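You operate a simulated robot arm through the tools that you are given. There is no shell and no other tool. Be economical: measure what you need, move in short steps, check, and stop when the job is done.

You are at the controls of a simulated robot arm. One attempt, no reset.

## Task
Put the program stick labelled "30" from the top of the steel bench on the lower shelf of the steel bench and the program stick labelled "35" on the front corner of the machine table. Take the orange block on the top of the wire bench and put it away on the parts table top. Fetch the rough filter from the top of the wire bench and stand it on the parts table top. Do these in any order. Set down upright: filter.
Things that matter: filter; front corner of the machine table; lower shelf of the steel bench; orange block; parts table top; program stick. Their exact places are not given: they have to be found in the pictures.

It is judged by the outcome, as a careful person would: the job done as asked, and still so three seconds after it is handed in. It fails if anything else is knocked over, pushed out of place, dropped, spilled or broken.

## Robot
A 6-joint arm with a fingered hand on a trunk, on a base that drives. Base frame: it is fixed to the floor where the robot stands at the start and does not move with it; the origin is under the middle of the robot, x ahead of it, y to its left, z up; the surface under the hand at the start is at about z = 0.86. Readings come in m, degrees, newtons and seconds.
With the tool pointing down near the work surface it reaches from about 0.34 to 0.8 m from the robot's upright axis, wherever it stands. Its first joint turns from -115.0 to 115.0 degrees. Places, roughly: filter [-5.25, 5.5, 1]; front corner of the machine table [-1.3, -0.8, 0.8]; lower shelf of the steel bench [0.6, -0.5, 0.3]; orange block (2x4x3 cm) [-5.3, 5.4, 0.9]; parts table top [-7.5, 1.2, 0.8]. Payload 4 kg.
The tool frame sits at the grasp point between the pads (the TCP): z along the fingers, y along the line on which they close. The tips reach 0.026 m beyond it. The gripper opens to 0.164 m. The gripper's body begins 0.073 m behind the TCP. The gripper is a hand of 5 fingers: y runs from the thumb to the fingers, the wrist lies at [0, 0, -0.239] in the tool frame.
Orientation is that of the tool frame in the base frame, as a unit quaternion [w, x, y, z]. With the fingers straight down and closing along the base's y, the tool's x points along the base's -x, its y along +y and its z along -z.

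## Interface
- The arm moves only by the tool apply_moves. Its argument "moves" is a list of rows, each a list of 6 numbers: the shift along the tool's x, y, z in units of 30 mm (1.0 is 30 mm), then the turn, a rotation vector about the tool's x, y, z in units of 4 degrees (1.0 is 4 degrees). In form: [[tx, ty, tz, wx, wy, wz], ...]. A call has 1 to 10 rows; each row shifts and turns the commanded pose from where the row before left it, along the tool's axes as they then stand. A call with a number of a shift or a turn outside -1 to 1 is refused whole. Rows are played at 5 a second. More than 0.05 m and 8.6 degrees between two rows, and nothing of the call is played. A pose out of reach is approached as far as the arm can. The call stops where the force on the tool passes 40 N (or 10 N more than at its start, if that is more) or the arm is blocked; 0.2 s more then pass. In this call time passes only in rows, and 0.2 s behind the last. The reply holds the time, the measured pose of the TCP, the force on the tool along the base axes, the opening and the grip force, in the units named above and with some noise, with the torque about the TCP (base axes, N m) and any sound that the robot's microphone picked up.
- Cameras (640 x 400 px; columns grow to the right, rows downward): "scene" is now at [0.0145, 0.1683, 1.7197]; the picture's right is [-0.22, -0.97, 0.00], its down [-0.76, 0.17, -0.62] and it looks along [0.61, -0.14, -0.78] (base axes); focal length 284 px, centre (320, 200). "wrist" rides on the gripper at [0.051, -0.07, -0.094] in the tool frame; the picture's right is [0.81, 0.59, 0.00], its down [-0.43, 0.60, -0.68] and it looks along [-0.40, 0.55, 0.74] (tool axes); focal length 270 px, centre (320, 200).
- snapshot(camera): a new picture of that camera. No time passes.
- move_column(by): slides the trunk up (or, below 0, down) by that many m; the arm and the scene camera ride with it, the base frame stays. It gives what a move gives, with no picture.
- steer(legs): drives the robot by 1 to 6 legs, each [ahead, left, turn to the left] in m, m and degrees, along the robot's own axes; the way and the turn of a leg run together, so that a leg with both is an arc; at most 1.5 m and 180 degrees a leg. The arm and the cameras ride along, it lands a little off, and it stops where it bumps. It gives what a move gives.
- curl_fingers(finger1, finger2, finger3, finger4, thumb_bend): sets how far each is bent, from 0 (flat) to 1 (curled in); at 0.3 the hand is open as for a grip, at 0.7 the pads meet at the TCP. One left out holds its place. A second passes; each finger stops where it meets its share of the squeeze, and holds until it gets a number again. It is the only way to open and close the hand. It gives what a move gives, with no picture; readings hold the bend of each and the force on the fingers (four entries, about 0 where the hand has none), thumb and palm.
- turn_head(pan, tilt): turns the head with the scene camera to pan (to the left, within 155 degrees either way) and tilt (down, from -29 to 69), counted from straight ahead of the robot. It gives what a move gives.
- point_at(camera, pixels): for up to 12 pixels [column, row] of the newest picture of that camera ("zoom" is the newest enlarged one), the place [x, y, z] in the base frame of the surface seen there, good to about 0.002 m. No time passes.
- inspect(camera, box): a new picture of the part [left, top, right, bottom] of that camera's present view, enlarged. No time passes.
- sign_off(): hands the job in; it is judged then, once.

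Go step by step. Measure first, check grasps and placings, and put right what went wrong. The budget is 110 turns and 78 pictures, counting those below and the enlarged ones. Unless the task says otherwise, let go and move clear before handing in, and close with one line.

The tools are called after ">>>" by a JSON object that holds its "name" and its "arguments". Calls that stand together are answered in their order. apply_moves: Moves the arm, as the interface text tells. Its arguments: {"type":"object","properties":{"moves":{"type":"array"}},"required":["moves"]} The other tools are called the same way: move_column (by) slides the trunk up or down; curl_fingers (finger1, finger2, finger3, finger4, thumb_bend) moves the fingers one by one; steer (legs) drives the base; turn_head (pan, tilt) turns the head that bears the scene camera; snapshot (camera) takes a picture; point_at (camera, pixels) gives the place of the surface under pixels of a picture; inspect (camera, box) takes an enlarged picture of a part of a camera's view; sign_off () hands the job in.

At the start:

```text
time: 0.0
ee_pos: [0.5799, 0.1394, 1.0493]
ee_rot: [0.001, 0.0, 1.0, 0.0]
ft_force: [0.5, -0.2, -0.1]
torque: [0.01, -0.03, -0.01]
opening: 0.1637
finger_force: 0.0
shape: jaw
bend: [0.3, 0.3, 0.3, 0.3, 0.3]
finger forces: [0.1, 0.0, 0.0, 0.1, 0.1, 0.0]
trunk travel left (down, up): [-0.775, 0.215]
robot x, y, heading: [-0.0015, -0.001, 0.2]
head pan, tilt: [-12.8, 51.6]
```

scene: 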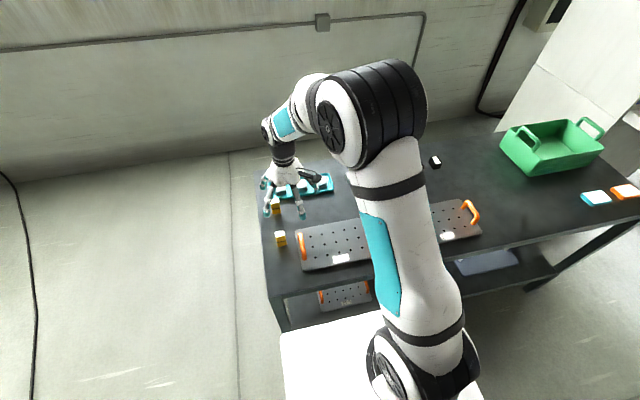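
wrist: 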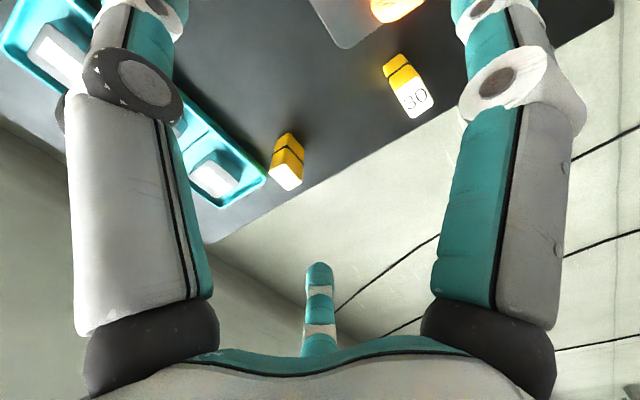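

The wrist picture shows a yellow stick "30" near (408,87) and another one near (287,160), so I'll measure them and look closer.

>>> {"name": "inspect", "arguments": {"camera": "scene", "box": [240, 160, 400, 260]}}

>>> {"name": "point_at", "arguments": {"camera": "wrist", "pixels": [[415, 98], [398, 65], [290, 175], [288, 145], [275, 165], [300, 150], [405, 115], [430, 105], [385, 68], [408, 58]]}}

>>> {"name": "point_at", "arguments": {"camera": "scene", "pixels": [[280, 238], [276, 205], [300, 190], [335, 258], [345, 295], [500, 260], [265, 200], [285, 320], [530, 290], [570, 230]]}}

```text
4.00 times, centred on (320, 210) of scene
```

zoom: 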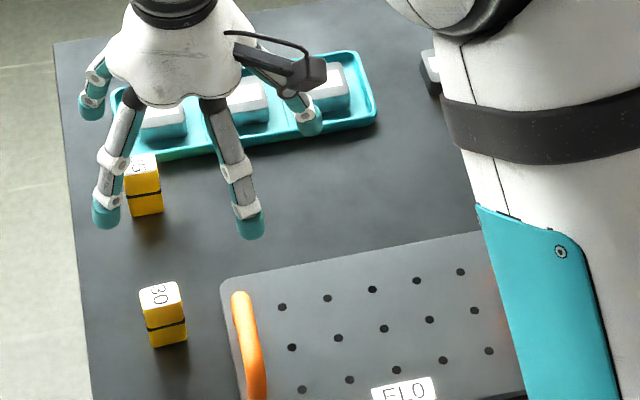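

```text
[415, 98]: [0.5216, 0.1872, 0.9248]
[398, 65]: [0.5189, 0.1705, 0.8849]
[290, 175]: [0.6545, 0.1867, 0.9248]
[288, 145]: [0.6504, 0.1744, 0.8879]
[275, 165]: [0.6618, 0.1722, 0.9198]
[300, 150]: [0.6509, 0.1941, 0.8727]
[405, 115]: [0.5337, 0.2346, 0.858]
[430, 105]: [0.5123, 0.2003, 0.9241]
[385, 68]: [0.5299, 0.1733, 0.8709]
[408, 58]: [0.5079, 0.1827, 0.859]
```

```text
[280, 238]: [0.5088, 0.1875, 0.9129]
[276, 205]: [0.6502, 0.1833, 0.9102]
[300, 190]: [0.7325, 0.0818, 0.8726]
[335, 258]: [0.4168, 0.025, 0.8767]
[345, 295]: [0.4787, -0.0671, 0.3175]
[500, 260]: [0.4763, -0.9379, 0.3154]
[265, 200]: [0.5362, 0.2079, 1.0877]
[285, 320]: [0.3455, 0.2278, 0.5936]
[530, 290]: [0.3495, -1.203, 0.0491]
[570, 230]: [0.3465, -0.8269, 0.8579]
```

The sticks stand upright, "30" at about (0.521, 0.186) and "35" at (0.655, 0.185), both with tops at 0.925. Next I'll measure the fingertips in the zoom picture to learn the hand layout, along with the tray and bench edges.

>>> {"name": "point_at", "arguments": {"camera": "zoom", "pixels": [[105, 215], [250, 225], [310, 125], [90, 105], [148, 290], [180, 288], [152, 308], [183, 304], [130, 165], [300, 75], [90, 390], [60, 60]]}}

>>> {"name": "turn_head", "arguments": {"pan": -50, "tilt": 40}}

>>> {"name": "snapshot", "arguments": {"camera": "scene"}}

```text
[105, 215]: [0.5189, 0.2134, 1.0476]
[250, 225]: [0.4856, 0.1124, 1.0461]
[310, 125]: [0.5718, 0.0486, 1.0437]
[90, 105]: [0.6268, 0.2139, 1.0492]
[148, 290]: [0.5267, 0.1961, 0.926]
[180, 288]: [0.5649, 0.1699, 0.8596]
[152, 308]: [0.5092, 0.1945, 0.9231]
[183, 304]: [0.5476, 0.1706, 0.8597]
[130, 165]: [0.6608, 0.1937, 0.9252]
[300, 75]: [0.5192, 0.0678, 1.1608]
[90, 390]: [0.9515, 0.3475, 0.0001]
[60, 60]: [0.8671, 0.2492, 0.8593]
```

```text
time: 1.0
ee_pos: [0.5814, 0.1403, 1.0507]
ee_rot: [0.0, 0.0, 1.0, 0.0]
ft_force: [0.3, -0.3, -0.1]
torque: [0.01, -0.01, 0.02]
opening: 0.1641
finger_force: 0.1
shape: jaw
bend: [0.3, 0.3, 0.3, 0.3, 0.3]
finger forces: [0.1, 0.0, 0.1, 0.0, 0.0, 0.1]
trunk travel left (down, up): [-0.775, 0.215]
robot x, y, heading: [-0.0018, -0.0034, 0.1]
head pan, tilt: [-50.0, 40.0]
```

```text
74 pictures are left
```

scene: 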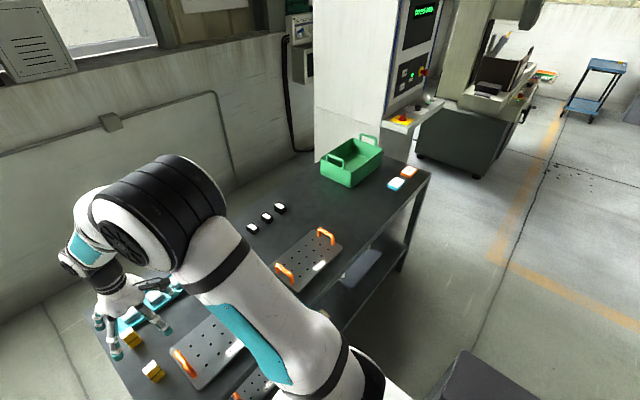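

The digits form a claw around the TCP with the thumb on −y. I'll look for the machine table behind on the right, then toward the parts table and the wire bench.

>>> {"name": "turn_head", "arguments": {"pan": -140, "tilt": 35}}

>>> {"name": "snapshot", "arguments": {"camera": "scene"}}

>>> {"name": "turn_head", "arguments": {"pan": 145, "tilt": 15}}

>>> {"name": "snapshot", "arguments": {"camera": "scene"}}

```text
time: 2.7
ee_pos: [0.5813, 0.1397, 1.0509]
ee_rot: [0.001, -0.001, 1.0, 0.0]
ft_force: [0.6, 0.1, -0.5]
torque: [0.04, -0.01, -0.02]
opening: 0.1637
finger_force: 0.0
shape: jaw
bend: [0.3, 0.3, 0.3, 0.3, 0.3]
finger forces: [0.1, 0.0, 0.0, 0.0, 0.1, 0.0]
trunk travel left (down, up): [-0.775, 0.215]
robot x, y, heading: [-0.0027, -0.0011, -0.1]
head pan, tilt: [-140.0, 35.0]
```

```text
73 pictures are left
```

scene: 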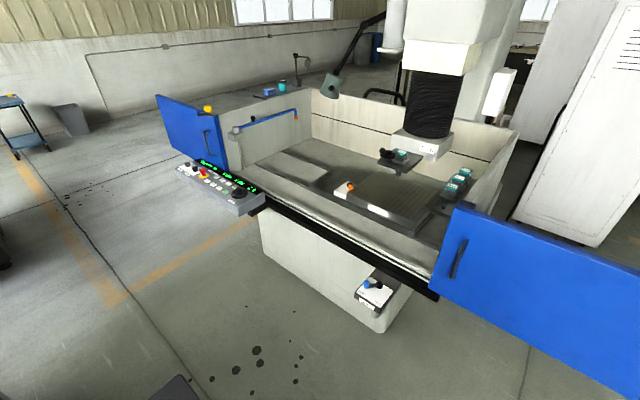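

```text
time: 6.6
ee_pos: [0.5818, 0.1388, 1.0501]
ee_rot: [-0.001, 0.0, 1.0, -0.001]
ft_force: [-0.1, 0.2, -0.6]
torque: [0.0, 0.02, 0.01]
opening: 0.1639
finger_force: 0.1
shape: jaw
bend: [0.3, 0.3, 0.3, 0.3, 0.3]
finger forces: [0.0, 0.0, 0.0, 0.1, 0.0, 0.1]
trunk travel left (down, up): [-0.775, 0.215]
robot x, y, heading: [-0.0018, -0.0007, 0.1]
head pan, tilt: [145.0, 15.0]
```

```text
72 pictures are left
```

scene: 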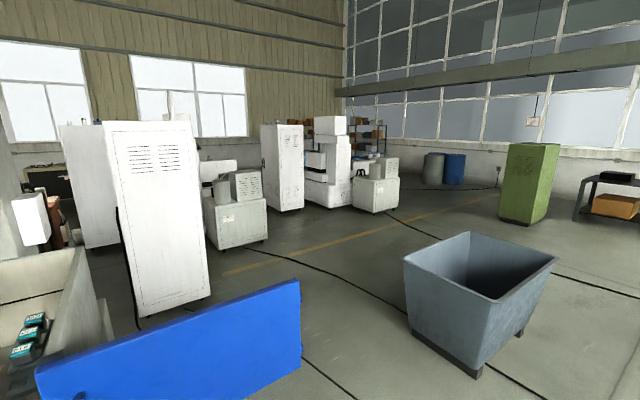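

The machine table sits inside the blue-doored mill, and I'll measure it when I'm nearer. I'll turn the head back to the front, pre-curl the fingers and move above stick "30".

>>> {"name": "turn_head", "arguments": {"pan": 5, "tilt": 60}}

>>> {"name": "curl_fingers", "arguments": {"finger1": 0.5, "finger2": 0.5, "finger3": 0.5, "finger4": 0.5, "thumb_bend": 0.5}}

>>> {"name": "apply_moves", "arguments": {"moves": [[1, 0.75, 0, 0, 0, 0], [1, 0.75, 0, 0, 0, 0], [0, 0, 1, 0, 0, 0], [0, 0, 1, 0, 0, 0]]}}

>>> {"name": "snapshot", "arguments": {"camera": "scene"}}

>>> {"name": "snapshot", "arguments": {"camera": "wrist"}}

```text
time: 8.8
ee_pos: [0.5819, 0.1399, 1.0492]
ee_rot: [0.001, -0.001, 1.0, 0.0]
ft_force: [-1.0, 0.6, 0.6]
torque: [-0.02, 0.02, -0.03]
opening: 0.1639
finger_force: 0.2
shape: jaw
bend: [0.3, 0.3, 0.3, 0.3, 0.3]
finger forces: [0.0, 0.0, 0.0, 0.0, 0.0, 0.0]
trunk travel left (down, up): [-0.775, 0.215]
robot x, y, heading: [0.0003, -0.001, -0.0]
head pan, tilt: [5.0, 60.0]
```

```text
time: 9.8
ee_pos: [0.5807, 0.1393, 1.0508]
ee_rot: [-0.001, 0.0, 1.0, 0.0]
ft_force: [-0.2, 0.0, -0.5]
torque: [0.01, 0.0, -0.03]
opening: 0.0426
finger_force: 0.0
shape: fingers
bend: [0.5, 0.5, 0.5, 0.5, 0.5]
finger forces: [0.0, 0.1, 0.1, 0.0, 0.0, 0.0]
trunk travel left (down, up): [-0.775, 0.215]
robot x, y, heading: [-0.0015, -0.0024, 0.1]
head pan, tilt: [5.0, 60.0]
```

```text
time: 10.8
ee_pos: [0.522, 0.1847, 0.9912]
ee_rot: [0.0, 0.0, 1.0, 0.001]
ft_force: [0.0, -0.6, 0.3]
torque: [-0.01, -0.02, -0.01]
opening: 0.0425
finger_force: 0.0
shape: fingers
bend: [0.5, 0.5, 0.5, 0.5, 0.5]
finger forces: [0.0, 0.0, 0.0, 0.0, 0.0, 0.0]
trunk travel left (down, up): [-0.775, 0.215]
robot x, y, heading: [0.0005, 0.0007, -0.0]
head pan, tilt: [5.0, 60.0]
```

```text
71 pictures are left
```

scene: 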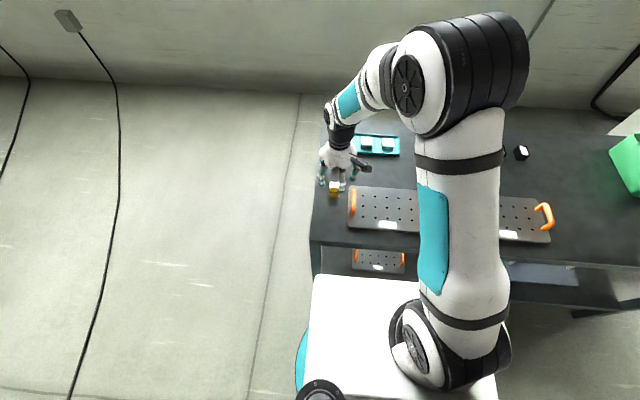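

```text
70 pictures are left
```

wrist: 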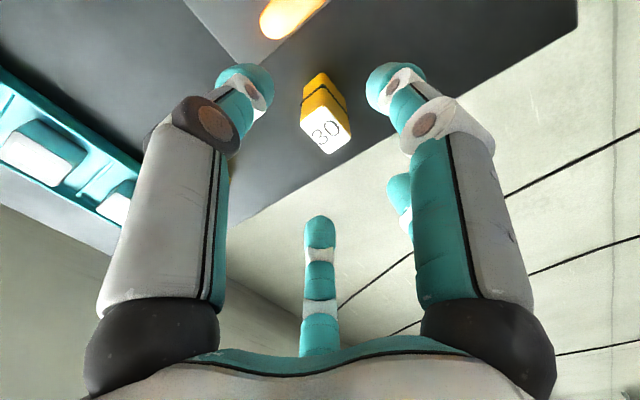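

The stick sits below the hand at (327,120) in the wrist picture. I'll open slightly and measure its top corners before descending.

>>> {"name": "point_at", "arguments": {"camera": "wrist", "pixels": [[304, 124], [329, 105], [350, 129], [328, 150], [326, 128], [280, 15]]}}

>>> {"name": "point_at", "arguments": {"camera": "scene", "pixels": [[352, 193], [352, 205], [311, 240], [380, 255], [540, 275], [545, 215]]}}

>>> {"name": "curl_fingers", "arguments": {"finger1": 0.42, "finger2": 0.42, "finger3": 0.42, "finger4": 0.42, "thumb_bend": 0.42}}

```text
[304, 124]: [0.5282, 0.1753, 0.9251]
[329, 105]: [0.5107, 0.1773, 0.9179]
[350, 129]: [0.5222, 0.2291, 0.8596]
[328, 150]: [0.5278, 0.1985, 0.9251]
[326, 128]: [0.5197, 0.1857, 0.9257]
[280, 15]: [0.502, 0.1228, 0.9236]
```

```text
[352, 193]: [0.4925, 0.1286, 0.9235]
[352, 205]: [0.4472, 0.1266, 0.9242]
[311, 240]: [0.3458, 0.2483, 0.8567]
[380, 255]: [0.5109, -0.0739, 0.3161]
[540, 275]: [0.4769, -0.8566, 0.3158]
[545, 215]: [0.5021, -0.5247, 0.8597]
```

```text
time: 11.8
ee_pos: [0.522, 0.1842, 0.9925]
ee_rot: [0.0, 0.0, 1.0, 0.0]
ft_force: [0.1, -0.3, -0.3]
torque: [0.05, -0.01, -0.04]
opening: 0.0616
finger_force: 0.0
shape: fingers
bend: [0.42, 0.42, 0.42, 0.42, 0.42]
finger forces: [0.0, 0.0, 0.0, 0.1, 0.0, 0.0]
trunk travel left (down, up): [-0.775, 0.215]
robot x, y, heading: [0.0016, 0.0015, 0.0]
head pan, tilt: [5.0, 60.0]
```

The orange handle (top 0.924, y≈0.127) lies between thumb and finger directions, so the straight descent to z≈0.91 is clear. I'll descend and close.

>>> {"name": "apply_moves", "arguments": {"moves": [[0.07, 0.07, 0.9, 0, 0, 0], [0, 0, 0.9, 0, 0, 0], [0, 0, 0.9, 0, 0, 0]]}}

>>> {"name": "curl_fingers", "arguments": {"finger1": 0.7, "finger2": 0.7, "finger3": 0.7, "finger4": 0.7, "thumb_bend": 0.7}}

>>> {"name": "snapshot", "arguments": {"camera": "wrist"}}

```text
time: 12.6
ee_pos: [0.5197, 0.1868, 0.9108]
ee_rot: [-0.001, 0.0, 1.0, 0.001]
ft_force: [3.5, -2.0, 0.6]
torque: [-0.06, 0.02, 0.22]
opening: 0.063
finger_force: 1.2
shape: fingers
bend: [0.42, 0.42, 0.42, 0.42, 0.41]
finger forces: [0.0, 0.0, 0.0, 0.0, 3.4, 0.0]
trunk travel left (down, up): [-0.775, 0.215]
robot x, y, heading: [0.0011, 0.0014, 0.0]
head pan, tilt: [5.0, 60.0]
```

```text
time: 13.6
ee_pos: [0.5187, 0.1862, 0.9101]
ee_rot: [-0.001, 0.0, 1.0, 0.0]
ft_force: [-0.6, -1.2, 1.7]
torque: [-0.01, 0.07, 0.02]
opening: 0.0095
finger_force: 16.2
shape: fingers
bend: [0.65, 0.63, 0.65, 0.66, 0.64]
finger forces: [5.3, 7.8, 4.5, 4.3, 10.4, 0.1]
trunk travel left (down, up): [-0.775, 0.215]
robot x, y, heading: [0.0023, -0.0012, 0.0]
head pan, tilt: [5.0, 60.0]
```

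```text
69 pictures are left
```

wrist: 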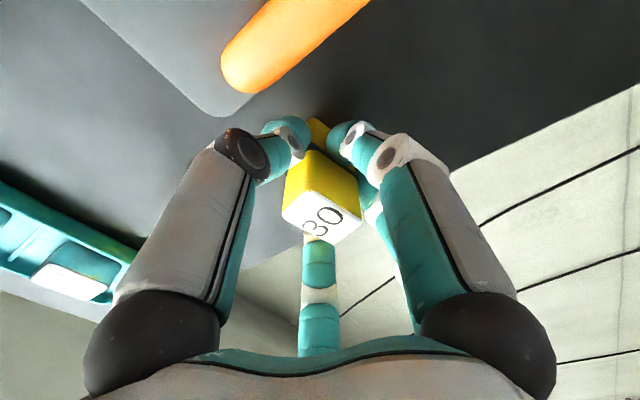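

All five digits hold the "30" stick (10 N on the thumb). I'll lift it straight up and check.

>>> {"name": "apply_moves", "arguments": {"moves": [[0, 0, -0.5, 0, 0, 0], [0, 0, -1, 0, 0, 0], [0, 0, -1, 0, 0, 0], [0, 0, -1, 0, 0, 0], [0, 0, -1, 0, 0, 0], [0, 0, -1, 0, 0, 0]]}}

>>> {"name": "snapshot", "arguments": {"camera": "wrist"}}

>>> {"name": "inspect", "arguments": {"camera": "scene", "box": [300, 120, 460, 220]}}

```text
time: 15.0
ee_pos: [0.5183, 0.1867, 1.0758]
ee_rot: [0.0, 0.0, 1.0, 0.0]
ft_force: [-0.7, 1.0, -0.9]
torque: [0.01, -0.05, -0.01]
opening: 0.0096
finger_force: 15.9
shape: fingers
bend: [0.65, 0.63, 0.65, 0.66, 0.64]
finger forces: [4.9, 7.5, 4.6, 4.5, 10.1, 0.1]
trunk travel left (down, up): [-0.775, 0.215]
robot x, y, heading: [-0.0012, -0.0002, -0.1]
head pan, tilt: [5.0, 60.0]
```

```text
68 pictures are left
```

wrist: 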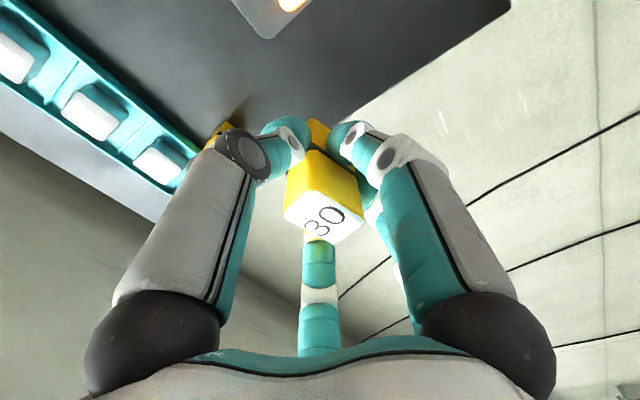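

```text
4.00 times, centred on (380, 170) of scene
```

zoom: 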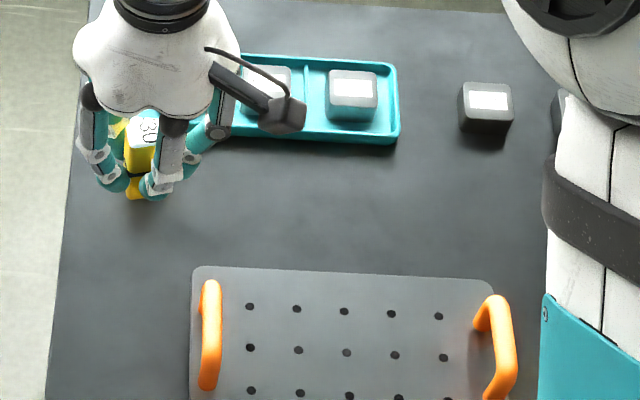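

The stick is held well and the tray is undisturbed. I'll back off so the hand is clear of the bench, lower the trunk and look at the lower shelf.

>>> {"name": "steer", "arguments": {"legs": [[-0.7, 0, 0]]}}

>>> {"name": "turn_head", "arguments": {"pan": -20, "tilt": 35}}

>>> {"name": "move_column", "arguments": {"by": -0.5}}

>>> {"name": "snapshot", "arguments": {"camera": "scene"}}

```text
time: 18.8
ee_pos: [-0.1705, 0.1874, 1.0747]
ee_rot: [0.0, -0.001, 1.0, -0.001]
ft_force: [0.1, -0.4, -0.4]
torque: [0.0, -0.02, 0.02]
opening: 0.0096
finger_force: 15.2
shape: fingers
bend: [0.65, 0.63, 0.65, 0.66, 0.64]
finger forces: [4.9, 7.5, 4.6, 4.4, 10.1, 0.0]
trunk travel left (down, up): [-0.775, 0.215]
robot x, y, heading: [-0.6884, -0.0007, -0.2]
head pan, tilt: [5.0, 60.0]
```

```text
time: 19.7
ee_pos: [-0.1707, 0.1867, 1.0738]
ee_rot: [0.0, 0.0, 1.0, -0.001]
ft_force: [0.1, -0.3, -0.9]
torque: [0.01, 0.01, 0.02]
opening: 0.0098
finger_force: 15.5
shape: fingers
bend: [0.65, 0.63, 0.65, 0.66, 0.64]
finger forces: [4.9, 7.5, 4.7, 4.5, 10.0, 0.0]
trunk travel left (down, up): [-0.775, 0.215]
robot x, y, heading: [-0.6905, 0.002, 0.0]
head pan, tilt: [-20.0, 35.0]
```

```text
refused: -0.5 is not a number from -0.4 to 0.4
```

```text
66 pictures are left
```

scene: 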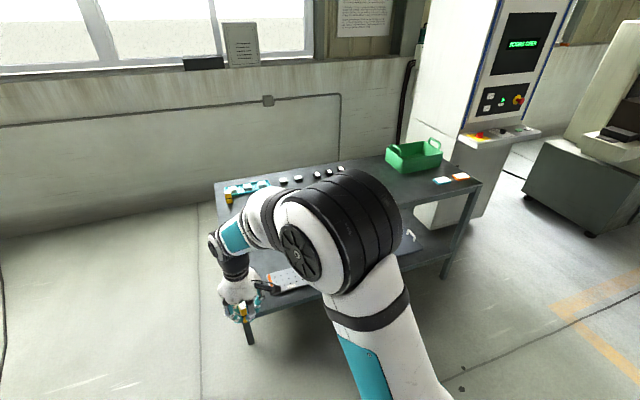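

The arm blocks the view from this height, so I'll lower the trunk by 0.4 and look again.

>>> {"name": "move_column", "arguments": {"by": -0.4}}

>>> {"name": "turn_head", "arguments": {"pan": -18, "tilt": 22}}

>>> {"name": "snapshot", "arguments": {"camera": "scene"}}

>>> {"name": "point_at", "arguments": {"camera": "scene", "pixels": [[380, 60], [320, 150], [260, 100], [250, 60], [330, 300]]}}

```text
time: 23.5
ee_pos: [-0.1713, 0.1885, 0.6749]
ee_rot: [0.0, 0.0, 1.0, 0.0]
ft_force: [0.5, -0.7, -0.2]
torque: [-0.01, 0.03, 0.0]
opening: 0.0096
finger_force: 15.8
shape: fingers
bend: [0.65, 0.63, 0.65, 0.66, 0.64]
finger forces: [4.9, 7.4, 4.6, 4.3, 10.0, 0.1]
trunk travel left (down, up): [-0.375, 0.615]
robot x, y, heading: [-0.6874, 0.0006, -0.1]
head pan, tilt: [-20.0, 35.0]
```

```text
time: 24.3
ee_pos: [-0.1702, 0.1874, 0.6757]
ee_rot: [0.0, 0.0, 1.0, 0.0]
ft_force: [-0.2, -0.3, -0.1]
torque: [0.03, 0.02, 0.01]
opening: 0.0097
finger_force: 15.9
shape: fingers
bend: [0.65, 0.63, 0.65, 0.66, 0.64]
finger forces: [4.8, 7.5, 4.6, 4.4, 9.9, 0.0]
trunk travel left (down, up): [-0.375, 0.615]
robot x, y, heading: [-0.6889, 0.0015, -0.2]
head pan, tilt: [-18.0, 22.0]
```

```text
65 pictures are left
```

scene: 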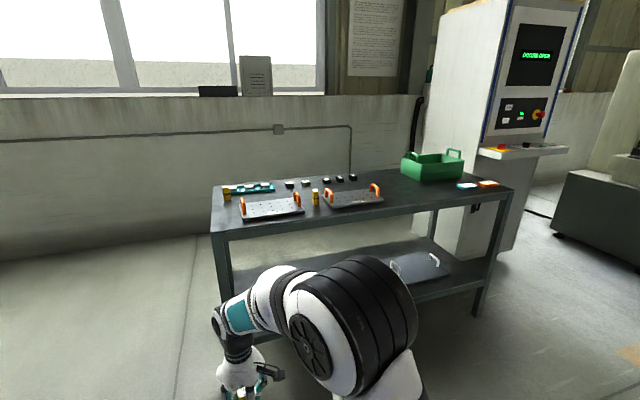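

```text
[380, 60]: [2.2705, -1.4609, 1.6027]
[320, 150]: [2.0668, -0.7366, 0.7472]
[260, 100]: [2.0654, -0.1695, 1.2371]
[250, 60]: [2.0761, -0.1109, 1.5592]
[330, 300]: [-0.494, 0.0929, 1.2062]
```

The elbow hides the shelf. I'll sidestep left 0.7 m so that it can be seen past the arm.

>>> {"name": "steer", "arguments": {"legs": [[0, 0.7, 0]]}}

>>> {"name": "turn_head", "arguments": {"pan": -52, "tilt": 30}}

>>> {"name": "snapshot", "arguments": {"camera": "scene"}}

```text
time: 28.1
ee_pos: [-0.1745, 0.8872, 0.6745]
ee_rot: [0.0, -0.004, 1.0, -0.001]
ft_force: [-0.8, 0.4, -0.9]
torque: [0.0, -0.02, -0.01]
opening: 0.0098
finger_force: 15.8
shape: fingers
bend: [0.65, 0.63, 0.65, 0.66, 0.64]
finger forces: [4.9, 7.4, 4.6, 4.4, 9.9, 0.1]
trunk travel left (down, up): [-0.375, 0.615]
robot x, y, heading: [-0.6924, 0.6968, 0.5]
head pan, tilt: [-18.0, 22.0]
```

```text
time: 29.1
ee_pos: [-0.174, 0.8869, 0.6749]
ee_rot: [0.0, -0.004, 1.0, 0.0]
ft_force: [0.2, 0.3, -0.4]
torque: [0.0, 0.04, -0.01]
opening: 0.0097
finger_force: 16.1
shape: fingers
bend: [0.65, 0.63, 0.65, 0.66, 0.64]
finger forces: [5.0, 7.5, 4.5, 4.4, 10.0, 0.0]
trunk travel left (down, up): [-0.375, 0.615]
robot x, y, heading: [-0.6909, 0.6924, 0.4]
head pan, tilt: [-52.0, 30.0]
```

```text
64 pictures are left
```

scene: 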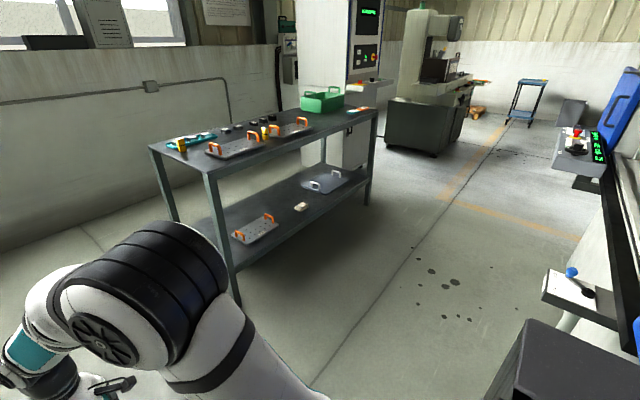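

>>> {"name": "inspect", "arguments": {"camera": "scene", "box": [200, 150, 380, 262]}}

>>> {"name": "point_at", "arguments": {"camera": "scene", "pixels": [[235, 268], [232, 235], [290, 220], [300, 207], [320, 200], [290, 233], [260, 212], [307, 185], [340, 206], [260, 245], [225, 170], [300, 140]]}}

```text
3.56 times, centred on (290, 206) of scene
```

zoom: 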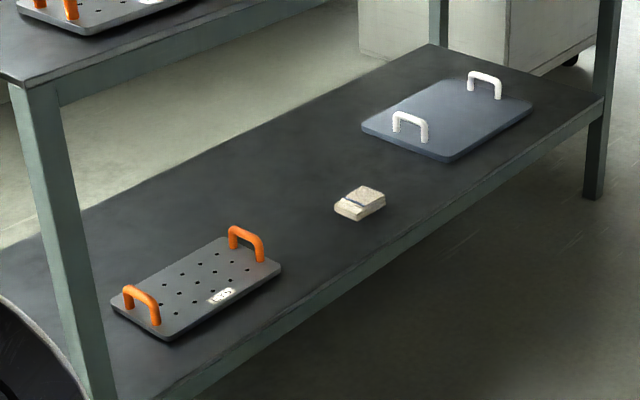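

```text
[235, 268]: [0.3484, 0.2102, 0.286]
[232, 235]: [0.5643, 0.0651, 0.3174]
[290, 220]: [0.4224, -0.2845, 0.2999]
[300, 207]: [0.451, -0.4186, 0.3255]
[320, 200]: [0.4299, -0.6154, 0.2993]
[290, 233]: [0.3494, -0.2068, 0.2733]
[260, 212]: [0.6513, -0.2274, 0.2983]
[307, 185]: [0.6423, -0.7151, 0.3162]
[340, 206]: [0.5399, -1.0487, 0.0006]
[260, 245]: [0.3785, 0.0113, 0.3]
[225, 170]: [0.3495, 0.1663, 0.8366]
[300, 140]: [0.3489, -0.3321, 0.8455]
```

The shelf is at z = 0.30 with its front edge at x = 0.348, and a free spot lies near (0.43, −0.285) between the orange-handled tray and the pale block at (0.451,−0.419). I'll measure the neighbours and apron in the zoom picture, extend the arm, and drive into line.

>>> {"name": "point_at", "arguments": {"camera": "zoom", "pixels": [[278, 270], [240, 235], [335, 210], [360, 218], [385, 205], [365, 128], [440, 158], [200, 52], [60, 100], [300, 190], [270, 180]]}}

>>> {"name": "steer", "arguments": {"legs": [[0, -1.18, -0.4]]}}

>>> {"name": "apply_moves", "arguments": {"moves": [[-0.95, 0, 0, 0, 0, 0], [-0.95, 0, 0, 0, 0, 0], [-0.95, 0, 0, 0, 0, 0], [-0.95, 0, 0, 0, 0, 0], [-0.95, 0, 0, 0, 0, 0], [-0.95, 0, 0, 0, 0, 0], [-0.95, 0, 0, 0, 0, 0]]}}

>>> {"name": "turn_head", "arguments": {"pan": 12, "tilt": 30}}

>>> {"name": "snapshot", "arguments": {"camera": "scene"}}

```text
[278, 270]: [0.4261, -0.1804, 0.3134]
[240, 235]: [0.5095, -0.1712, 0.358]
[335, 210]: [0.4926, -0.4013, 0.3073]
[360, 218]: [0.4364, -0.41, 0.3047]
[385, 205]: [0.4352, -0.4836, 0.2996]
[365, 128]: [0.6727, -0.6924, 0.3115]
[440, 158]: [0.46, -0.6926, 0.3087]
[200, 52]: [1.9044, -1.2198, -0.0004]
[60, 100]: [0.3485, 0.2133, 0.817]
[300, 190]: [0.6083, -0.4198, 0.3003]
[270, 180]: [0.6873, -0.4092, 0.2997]
```

```text
time: 35.1
ee_pos: [-0.1742, -0.3148, 0.6742]
ee_rot: [0.001, 0.008, 1.0, 0.0]
ft_force: [0.5, -0.2, -0.9]
torque: [-0.01, 0.0, 0.0]
opening: 0.0096
finger_force: 15.4
shape: fingers
bend: [0.65, 0.63, 0.65, 0.66, 0.64]
finger forces: [5.1, 7.5, 4.5, 4.4, 9.9, 0.0]
trunk travel left (down, up): [-0.375, 0.615]
robot x, y, heading: [-0.699, -0.4982, -0.6]
head pan, tilt: [-52.0, 30.0]
```

```text
time: 36.8
ee_pos: [0.025, -0.3192, 0.6743]
ee_rot: [0.0, 0.007, 1.0, 0.0]
ft_force: [0.3, -0.4, 0.0]
torque: [-0.04, 0.01, -0.04]
opening: 0.0094
finger_force: 15.7
shape: fingers
bend: [0.65, 0.63, 0.65, 0.66, 0.64]
finger forces: [4.9, 7.5, 4.5, 4.3, 9.9, 0.0]
trunk travel left (down, up): [-0.375, 0.615]
robot x, y, heading: [-0.6999, -0.4977, -0.6]
head pan, tilt: [-52.0, 30.0]
```

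```text
time: 38.1
ee_pos: [0.0243, -0.3198, 0.6753]
ee_rot: [0.0, 0.007, 1.0, 0.0]
ft_force: [-0.2, -0.8, -0.2]
torque: [0.01, 0.0, -0.03]
opening: 0.0094
finger_force: 15.7
shape: fingers
bend: [0.65, 0.63, 0.65, 0.66, 0.64]
finger forces: [4.9, 7.5, 4.5, 4.4, 9.8, 0.0]
trunk travel left (down, up): [-0.375, 0.615]
robot x, y, heading: [-0.7005, -0.4955, -0.6]
head pan, tilt: [12.0, 30.0]
```

```text
62 pictures are left
```

scene: 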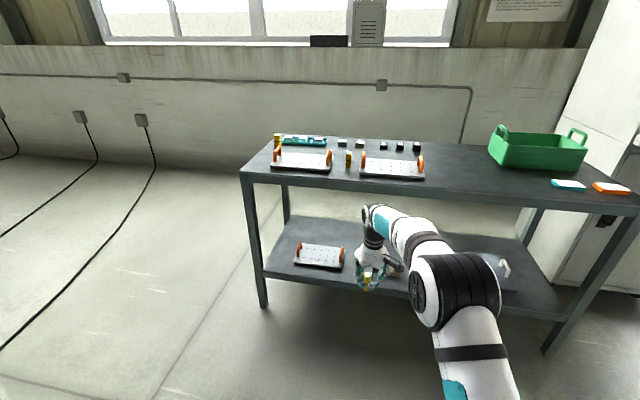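

The whole hand and shelf are visible now. I'll measure the arm's high points to check clearance under the apron (bottom 0.817).

>>> {"name": "point_at", "arguments": {"camera": "scene", "pixels": [[372, 208], [382, 207], [405, 220], [425, 235], [445, 256], [470, 255], [369, 286], [440, 250], [342, 255], [400, 275]]}}

```text
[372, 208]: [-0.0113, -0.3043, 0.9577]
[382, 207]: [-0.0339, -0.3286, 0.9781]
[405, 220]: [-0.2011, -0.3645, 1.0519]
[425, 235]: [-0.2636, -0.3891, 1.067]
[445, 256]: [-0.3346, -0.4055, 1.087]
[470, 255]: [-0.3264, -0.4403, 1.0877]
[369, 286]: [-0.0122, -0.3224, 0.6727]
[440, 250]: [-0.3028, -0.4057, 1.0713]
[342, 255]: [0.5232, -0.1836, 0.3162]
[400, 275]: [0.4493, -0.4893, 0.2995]
```

At TCP z≈0.42 the wrist top would be about 0.72, well under the 0.817 apron. I'll lower the trunk 0.255 and drive in.

>>> {"name": "move_column", "arguments": {"by": -0.255}}

>>> {"name": "steer", "arguments": {"legs": [[0.4, 0.035, 0.6]]}}

>>> {"name": "snapshot", "arguments": {"camera": "scene"}}

>>> {"name": "snapshot", "arguments": {"camera": "wrist"}}

```text
time: 40.7
ee_pos: [0.0254, -0.3198, 0.4199]
ee_rot: [-0.001, 0.007, 1.0, 0.0]
ft_force: [-0.2, 0.5, -0.7]
torque: [0.0, 0.01, 0.03]
opening: 0.0095
finger_force: 15.9
shape: fingers
bend: [0.65, 0.63, 0.65, 0.66, 0.64]
finger forces: [4.9, 7.5, 4.5, 4.4, 9.8, 0.1]
trunk travel left (down, up): [-0.12, 0.87]
robot x, y, heading: [-0.6948, -0.4965, -1.0]
head pan, tilt: [12.0, 30.0]
```

```text
time: 43.2
ee_pos: [0.4243, -0.2846, 0.4195]
ee_rot: [0.001, 0.004, 1.0, 0.001]
ft_force: [-0.3, -0.1, -1.2]
torque: [0.02, -0.02, 0.01]
opening: 0.0094
finger_force: 15.7
shape: fingers
bend: [0.65, 0.63, 0.65, 0.66, 0.64]
finger forces: [4.8, 7.5, 4.5, 4.4, 9.9, 0.1]
trunk travel left (down, up): [-0.12, 0.87]
robot x, y, heading: [-0.2943, -0.467, -0.4]
head pan, tilt: [12.0, 30.0]
```

```text
61 pictures are left
```

scene: 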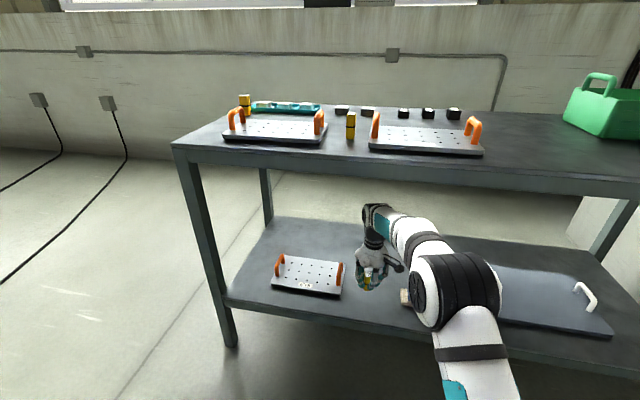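

```text
60 pictures are left
```

wrist: 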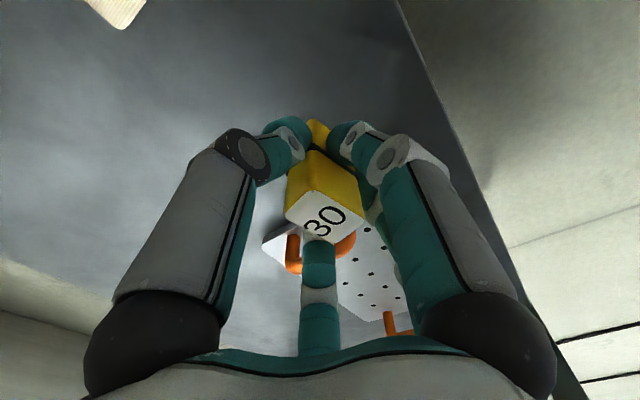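

The hand is inside over the free spot, with the tray's orange handle about 0.1 m away. I'll lower gently until contact at TCP≈0.352.

>>> {"name": "apply_moves", "arguments": {"moves": [[0, 0, 0.7, 0, 0, 0], [0, 0, 0.7, 0, 0, 0], [0, 0, 0.6, 0, 0, 0], [0, 0, 0.12, 0, 0, 0], [0, 0, 0.1, 0, 0, 0]]}}

```text
time: 44.4
ee_pos: [0.4231, -0.2833, 0.3522]
ee_rot: [0.0, 0.003, 1.0, 0.0]
ft_force: [0.6, 0.3, 0.3]
torque: [-0.01, -0.01, 0.02]
opening: 0.0095
finger_force: 15.7
shape: fingers
bend: [0.65, 0.63, 0.65, 0.66, 0.64]
finger forces: [4.8, 7.5, 4.5, 4.4, 9.8, 0.0]
trunk travel left (down, up): [-0.12, 0.87]
robot x, y, heading: [-0.295, -0.4638, -0.3]
head pan, tilt: [12.0, 30.0]
```

>>> {"name": "apply_moves", "arguments": {"moves": [[0, 0, 0.05, 0, 0, 0], [0, 0, 0.05, 0, 0, 0]]}}

```text
time: 45.0
ee_pos: [0.4261, -0.2842, 0.3515]
ee_rot: [0.001, 0.003, 1.0, 0.0]
ft_force: [0.4, -1.1, 2.9]
torque: [0.03, 0.0, 0.0]
opening: 0.0094
finger_force: 16.5
shape: fingers
bend: [0.65, 0.63, 0.65, 0.66, 0.64]
finger forces: [5.1, 7.5, 4.6, 4.6, 10.2, 0.1]
trunk travel left (down, up): [-0.12, 0.87]
robot x, y, heading: [-0.2976, -0.4662, -0.5]
head pan, tilt: [12.0, 30.0]
```

Contact at 2.9 N shows the stick is standing on the shelf. I'll open in two small stages, rise straight up, and check.

>>> {"name": "curl_fingers", "arguments": {"finger1": 0.58, "finger2": 0.58, "finger3": 0.58, "finger4": 0.58, "thumb_bend": 0.58}}

>>> {"name": "curl_fingers", "arguments": {"finger1": 0.42, "finger2": 0.42, "finger3": 0.42, "finger4": 0.42, "thumb_bend": 0.42}}

>>> {"name": "apply_moves", "arguments": {"moves": [[0, 0, -0.5, 0, 0, 0], [0, 0, -0.8, 0, 0, 0], [0, 0, -0.8, 0, 0, 0], [0, 0, -0.8, 0, 0, 0]]}}

>>> {"name": "snapshot", "arguments": {"camera": "wrist"}}

```text
time: 46.0
ee_pos: [0.4248, -0.2851, 0.3488]
ee_rot: [0.0, 0.003, 1.0, -0.001]
ft_force: [-0.3, 1.5, 0.7]
torque: [-0.03, -0.01, 0.0]
opening: 0.0246
finger_force: 0.0
shape: fingers
bend: [0.57, 0.57, 0.57, 0.57, 0.57]
finger forces: [0.0, 0.0, 0.0, 0.0, 0.1, 0.0]
trunk travel left (down, up): [-0.12, 0.87]
robot x, y, heading: [-0.295, -0.4661, -0.0]
head pan, tilt: [12.0, 30.0]
```

```text
time: 47.0
ee_pos: [0.4255, -0.2849, 0.3495]
ee_rot: [0.0, 0.004, 1.0, 0.0]
ft_force: [-0.3, 0.4, 1.4]
torque: [0.0, 0.0, 0.03]
opening: 0.0619
finger_force: 0.1
shape: fingers
bend: [0.42, 0.42, 0.42, 0.42, 0.42]
finger forces: [0.0, 0.0, 0.1, 0.1, 0.0, 0.1]
trunk travel left (down, up): [-0.12, 0.87]
robot x, y, heading: [-0.293, -0.4656, -0.5]
head pan, tilt: [12.0, 30.0]
```

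```text
time: 48.0
ee_pos: [0.4256, -0.2843, 0.4381]
ee_rot: [0.0, 0.003, 1.0, -0.001]
ft_force: [0.2, 0.7, -0.4]
torque: [0.02, 0.03, -0.02]
opening: 0.0618
finger_force: 0.0
shape: fingers
bend: [0.42, 0.42, 0.42, 0.42, 0.42]
finger forces: [0.0, 0.0, 0.0, 0.1, 0.0, 0.0]
trunk travel left (down, up): [-0.12, 0.87]
robot x, y, heading: [-0.2942, -0.4646, -0.6]
head pan, tilt: [12.0, 30.0]
```

```text
59 pictures are left
```

wrist: 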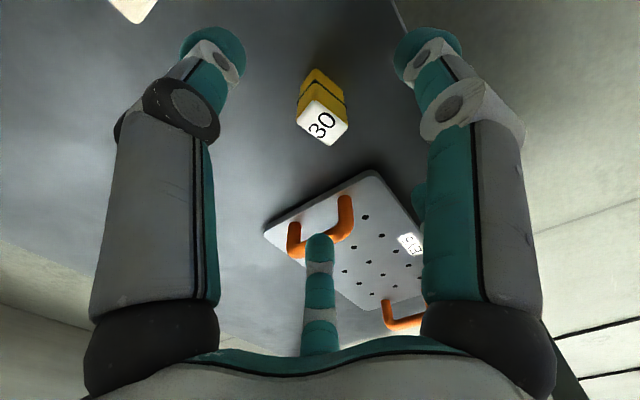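

"30" stands free on the shelf. I'll back out, raise the trunk and line up with stick "35" at (0.655, 0.185).

>>> {"name": "steer", "arguments": {"legs": [[-0.5, 0, 0.5]]}}

>>> {"name": "move_column", "arguments": {"by": 0.4}}

>>> {"name": "move_column", "arguments": {"by": 0.18}}

>>> {"name": "steer", "arguments": {"legs": [[0, 0.465, 0]]}}

>>> {"name": "turn_head", "arguments": {"pan": 5, "tilt": 40}}

>>> {"name": "snapshot", "arguments": {"camera": "scene"}}

```text
time: 50.9
ee_pos: [-0.0566, -0.2806, 0.4398]
ee_rot: [0.002, 0.002, 1.0, 0.0]
ft_force: [0.6, 0.0, 0.2]
torque: [-0.02, -0.03, 0.02]
opening: 0.0619
finger_force: 0.1
shape: fingers
bend: [0.42, 0.42, 0.42, 0.42, 0.42]
finger forces: [0.1, 0.0, 0.0, 0.0, 0.0, 0.0]
trunk travel left (down, up): [-0.12, 0.87]
robot x, y, heading: [-0.7768, -0.4596, -0.3]
head pan, tilt: [12.0, 30.0]
stopped in leg 1: the robot was blocked; the commanded pose is now the measured one
```

```text
time: 54.9
ee_pos: [-0.0572, -0.2802, 0.5543]
ee_rot: [0.003, 0.002, 1.0, -0.002]
ft_force: [-0.3, -0.6, -0.3]
torque: [0.01, 0.0, 0.02]
opening: 0.062
finger_force: 0.0
shape: fingers
bend: [0.42, 0.42, 0.42, 0.42, 0.42]
finger forces: [0.0, 0.0, 0.1, 0.0, 0.1, 0.1]
trunk travel left (down, up): [-0.234, 0.756]
robot x, y, heading: [-0.7778, -0.4638, -0.6]
head pan, tilt: [12.0, 30.0]
stopped: the arm was blocked; the commanded pose is now the measured one
```

```text
time: 57.1
ee_pos: [-0.0562, -0.2804, 0.5548]
ee_rot: [0.003, 0.002, 1.0, -0.002]
ft_force: [-0.5, 0.1, -0.3]
torque: [0.01, -0.01, -0.02]
opening: 0.0619
finger_force: 0.0
shape: fingers
bend: [0.42, 0.42, 0.42, 0.42, 0.42]
finger forces: [0.1, 0.0, 0.0, 0.1, 0.1, 0.0]
trunk travel left (down, up): [-0.234, 0.756]
robot x, y, heading: [-0.7723, -0.4623, -0.1]
head pan, tilt: [12.0, 30.0]
stopped: the arm was blocked; the commanded pose is now the measured one
```

```text
time: 58.2
ee_pos: [-0.0568, -0.2332, 0.5544]
ee_rot: [0.002, -0.005, 1.0, -0.002]
ft_force: [-0.2, -0.2, -0.8]
torque: [0.0, -0.04, -0.01]
opening: 0.0623
finger_force: 0.0
shape: fingers
bend: [0.42, 0.42, 0.42, 0.42, 0.42]
finger forces: [0.0, 0.0, 0.1, 0.0, 0.0, 0.1]
trunk travel left (down, up): [-0.234, 0.756]
robot x, y, heading: [-0.7739, -0.4262, 0.4]
head pan, tilt: [12.0, 30.0]
stopped in leg 1: the robot was blocked; the commanded pose is now the measured one
```

```text
time: 58.9
ee_pos: [-0.0571, -0.233, 0.5544]
ee_rot: [0.003, -0.005, 1.0, -0.002]
ft_force: [-0.9, 0.6, -0.2]
torque: [0.0, -0.01, -0.02]
opening: 0.0619
finger_force: 0.1
shape: fingers
bend: [0.42, 0.42, 0.42, 0.42, 0.42]
finger forces: [0.0, 0.1, 0.1, 0.0, 0.0, 0.0]
trunk travel left (down, up): [-0.234, 0.756]
robot x, y, heading: [-0.771, -0.4259, 0.5]
head pan, tilt: [5.0, 40.0]
```

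```text
58 pictures are left
```

scene: 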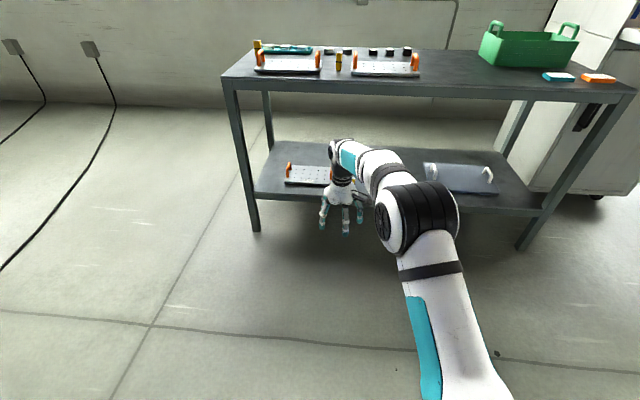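

The base touched something behind it (machine side) and the trunk was then blocked when rising. I'll move straight forward out of it before anything else, then look behind.

>>> {"name": "steer", "arguments": {"legs": [[0.2, 0, 0]]}}

>>> {"name": "turn_head", "arguments": {"pan": -150, "tilt": 35}}

>>> {"name": "snapshot", "arguments": {"camera": "scene"}}

```text
time: 60.5
ee_pos: [0.1434, -0.2322, 0.5556]
ee_rot: [0.002, -0.005, 1.0, 0.001]
ft_force: [-0.6, 0.1, -0.3]
torque: [0.01, -0.03, -0.03]
opening: 0.0619
finger_force: 0.2
shape: fingers
bend: [0.42, 0.42, 0.42, 0.42, 0.42]
finger forces: [0.0, 0.0, 0.0, 0.1, 0.0, 0.1]
trunk travel left (down, up): [-0.234, 0.756]
robot x, y, heading: [-0.576, -0.4231, 0.5]
head pan, tilt: [5.0, 40.0]
```

```text
time: 62.9
ee_pos: [0.1426, -0.2323, 0.5534]
ee_rot: [0.002, -0.005, 1.0, 0.001]
ft_force: [0.7, -0.2, -0.7]
torque: [0.04, -0.02, 0.01]
opening: 0.0619
finger_force: 0.1
shape: fingers
bend: [0.42, 0.42, 0.42, 0.42, 0.42]
finger forces: [0.0, 0.1, 0.0, 0.0, 0.0, 0.1]
trunk travel left (down, up): [-0.234, 0.756]
robot x, y, heading: [-0.5754, -0.4287, 0.4]
head pan, tilt: [-150.0, 35.0]
```

```text
57 pictures are left
```

scene: 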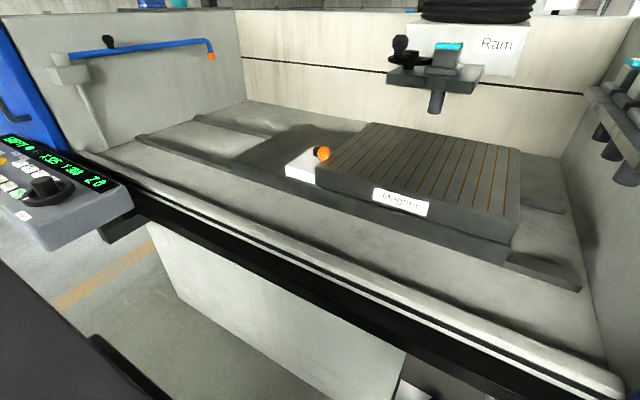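

The machine interior is in view: a grooved magnet block on a table, behind a black front rail. I'll measure its parts.

>>> {"name": "point_at", "arguments": {"camera": "scene", "pixels": [[400, 160], [515, 240], [420, 210], [300, 170], [260, 195], [200, 200], [110, 160], [550, 290], [250, 140], [150, 215], [400, 300], [100, 190]]}}

>>> {"name": "inspect", "arguments": {"camera": "scene", "box": [80, 80, 400, 280]}}

```text
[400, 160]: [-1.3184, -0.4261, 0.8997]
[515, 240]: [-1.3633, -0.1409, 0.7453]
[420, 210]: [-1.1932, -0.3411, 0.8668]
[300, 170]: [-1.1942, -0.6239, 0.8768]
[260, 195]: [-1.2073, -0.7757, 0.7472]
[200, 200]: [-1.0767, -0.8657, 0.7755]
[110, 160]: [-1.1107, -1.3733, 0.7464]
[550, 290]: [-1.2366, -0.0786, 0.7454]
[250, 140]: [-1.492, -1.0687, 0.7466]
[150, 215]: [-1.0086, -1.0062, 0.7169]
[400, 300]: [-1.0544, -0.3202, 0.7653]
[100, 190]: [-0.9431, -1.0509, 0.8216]
```

```text
2.00 times, centred on (240, 180) of scene
```

zoom: 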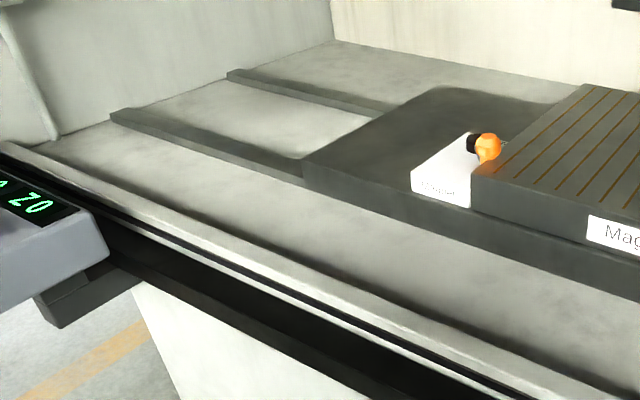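

The dark slab left of the white box is the machine table; its front corner is at zoom (305,165). I'll measure it and its surroundings.

>>> {"name": "point_at", "arguments": {"camera": "zoom", "pixels": [[312, 163], [350, 155], [400, 190], [440, 100], [400, 130], [455, 170], [440, 195], [520, 100], [340, 190], [230, 160], [200, 120], [350, 105]]}}

>>> {"name": "point_at", "arguments": {"camera": "scene", "pixels": [[435, 105], [400, 70], [95, 220], [60, 80], [210, 50], [630, 385], [100, 240], [600, 90]]}}

```text
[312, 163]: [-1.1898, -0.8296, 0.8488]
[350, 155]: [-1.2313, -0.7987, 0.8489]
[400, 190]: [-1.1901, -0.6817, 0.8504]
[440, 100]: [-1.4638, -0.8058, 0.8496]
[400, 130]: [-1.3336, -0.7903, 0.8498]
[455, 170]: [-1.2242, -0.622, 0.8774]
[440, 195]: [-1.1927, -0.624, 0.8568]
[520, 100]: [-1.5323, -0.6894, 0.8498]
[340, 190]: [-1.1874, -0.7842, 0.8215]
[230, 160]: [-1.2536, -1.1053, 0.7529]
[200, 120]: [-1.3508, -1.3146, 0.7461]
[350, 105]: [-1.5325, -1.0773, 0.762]
```

```text
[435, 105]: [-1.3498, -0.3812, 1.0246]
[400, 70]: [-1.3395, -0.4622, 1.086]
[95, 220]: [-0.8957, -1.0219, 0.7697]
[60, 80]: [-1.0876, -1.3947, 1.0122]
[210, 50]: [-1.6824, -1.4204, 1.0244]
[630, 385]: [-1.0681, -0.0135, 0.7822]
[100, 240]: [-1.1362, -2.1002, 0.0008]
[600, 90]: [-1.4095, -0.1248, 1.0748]
```

The machine table's top is z = 0.85, with front edge x≈−1.19 and corner at y≈−0.83; the target spot is about (−1.245, −0.775). I'll raise the trunk and go for stick "35".

>>> {"name": "move_column", "arguments": {"by": 0.4}}

>>> {"name": "move_column", "arguments": {"by": 0.1}}

>>> {"name": "steer", "arguments": {"legs": [[0.5, 0.412, -0.4]]}}

>>> {"name": "turn_head", "arguments": {"pan": 0, "tilt": 48}}

>>> {"name": "snapshot", "arguments": {"camera": "wrist"}}

>>> {"name": "snapshot", "arguments": {"camera": "scene"}}

```text
time: 66.8
ee_pos: [0.1421, -0.2327, 0.9536]
ee_rot: [0.001, -0.005, 1.0, 0.001]
ft_force: [-0.6, -0.2, -0.5]
torque: [0.02, 0.02, 0.03]
opening: 0.0619
finger_force: 0.1
shape: fingers
bend: [0.42, 0.42, 0.42, 0.42, 0.42]
finger forces: [0.0, 0.0, 0.1, 0.0, 0.0, 0.0]
trunk travel left (down, up): [-0.634, 0.356]
robot x, y, heading: [-0.5757, -0.4268, 0.5]
head pan, tilt: [-150.0, 35.0]
```

```text
time: 68.1
ee_pos: [0.1429, -0.2326, 1.0544]
ee_rot: [0.002, -0.005, 1.0, 0.001]
ft_force: [0.0, 0.2, -0.2]
torque: [-0.01, -0.01, -0.03]
opening: 0.0619
finger_force: 0.2
shape: fingers
bend: [0.42, 0.42, 0.42, 0.42, 0.42]
finger forces: [0.1, 0.0, 0.0, 0.0, 0.1, 0.0]
trunk travel left (down, up): [-0.734, 0.256]
robot x, y, heading: [-0.5751, -0.4263, 0.8]
head pan, tilt: [-150.0, 35.0]
```

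```text
time: 71.7
ee_pos: [0.6351, 0.1902, 1.0544]
ee_rot: [0.002, -0.006, 1.0, 0.0]
ft_force: [0.1, -0.3, -0.4]
torque: [0.01, -0.01, 0.01]
opening: 0.062
finger_force: 0.0
shape: fingers
bend: [0.42, 0.42, 0.42, 0.42, 0.42]
finger forces: [0.1, 0.0, 0.0, 0.0, 0.0, 0.0]
trunk travel left (down, up): [-0.734, 0.256]
robot x, y, heading: [-0.0782, -0.006, 0.6]
head pan, tilt: [-150.0, 35.0]
```

```text
time: 74.0
ee_pos: [0.6366, 0.1914, 1.0545]
ee_rot: [0.002, -0.007, 1.0, 0.002]
ft_force: [-0.1, -0.8, 0.7]
torque: [0.01, 0.0, 0.02]
opening: 0.0621
finger_force: 0.1
shape: fingers
bend: [0.42, 0.42, 0.42, 0.42, 0.42]
finger forces: [0.1, 0.1, 0.0, 0.0, 0.0, 0.0]
trunk travel left (down, up): [-0.734, 0.256]
robot x, y, heading: [-0.0821, -0.0097, 0.7]
head pan, tilt: [0.0, 48.0]
```

```text
55 pictures are left
```

wrist: 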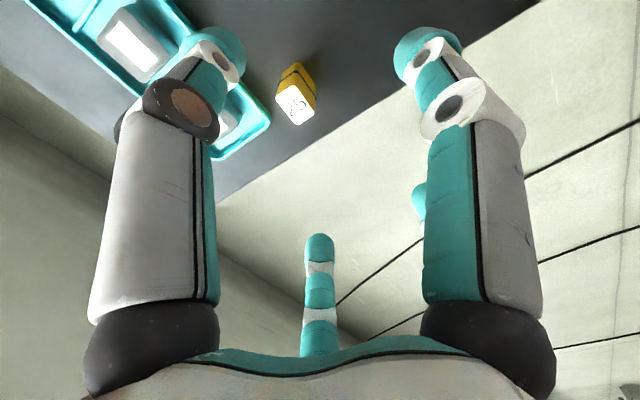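

```text
54 pictures are left
```

scene: 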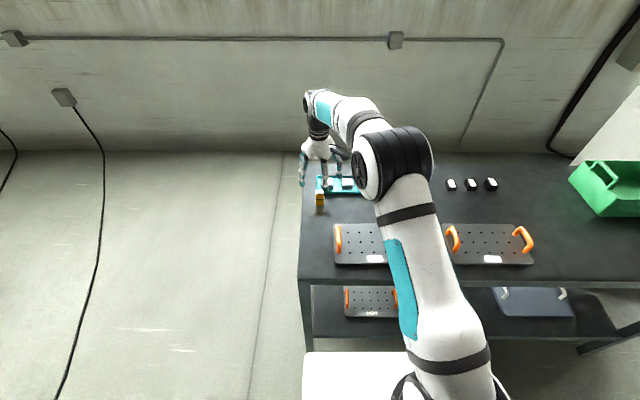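

Stick "35" is at (295,100) in the wrist picture with the teal tray close by. I'll zoom in to confirm the label and measure tray clearance.

>>> {"name": "inspect", "arguments": {"camera": "wrist", "box": [200, 40, 360, 140]}}

>>> {"name": "point_at", "arguments": {"camera": "wrist", "pixels": [[275, 97], [300, 88], [313, 107], [295, 123], [293, 104], [268, 120], [222, 158], [232, 85], [245, 100]]}}

```text
4.00 times, centred on (280, 90) of wrist
```

zoom: 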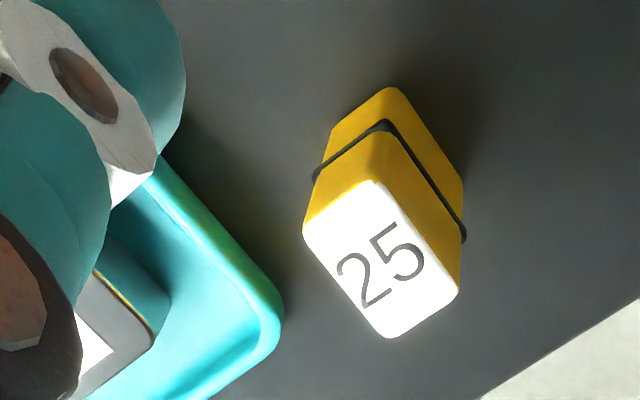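

```text
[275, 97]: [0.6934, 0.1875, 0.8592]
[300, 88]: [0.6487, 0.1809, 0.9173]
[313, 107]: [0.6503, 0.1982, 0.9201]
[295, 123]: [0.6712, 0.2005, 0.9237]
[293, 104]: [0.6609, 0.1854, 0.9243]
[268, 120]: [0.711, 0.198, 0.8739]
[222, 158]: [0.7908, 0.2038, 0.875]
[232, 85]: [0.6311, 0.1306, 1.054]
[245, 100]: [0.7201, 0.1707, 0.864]
```

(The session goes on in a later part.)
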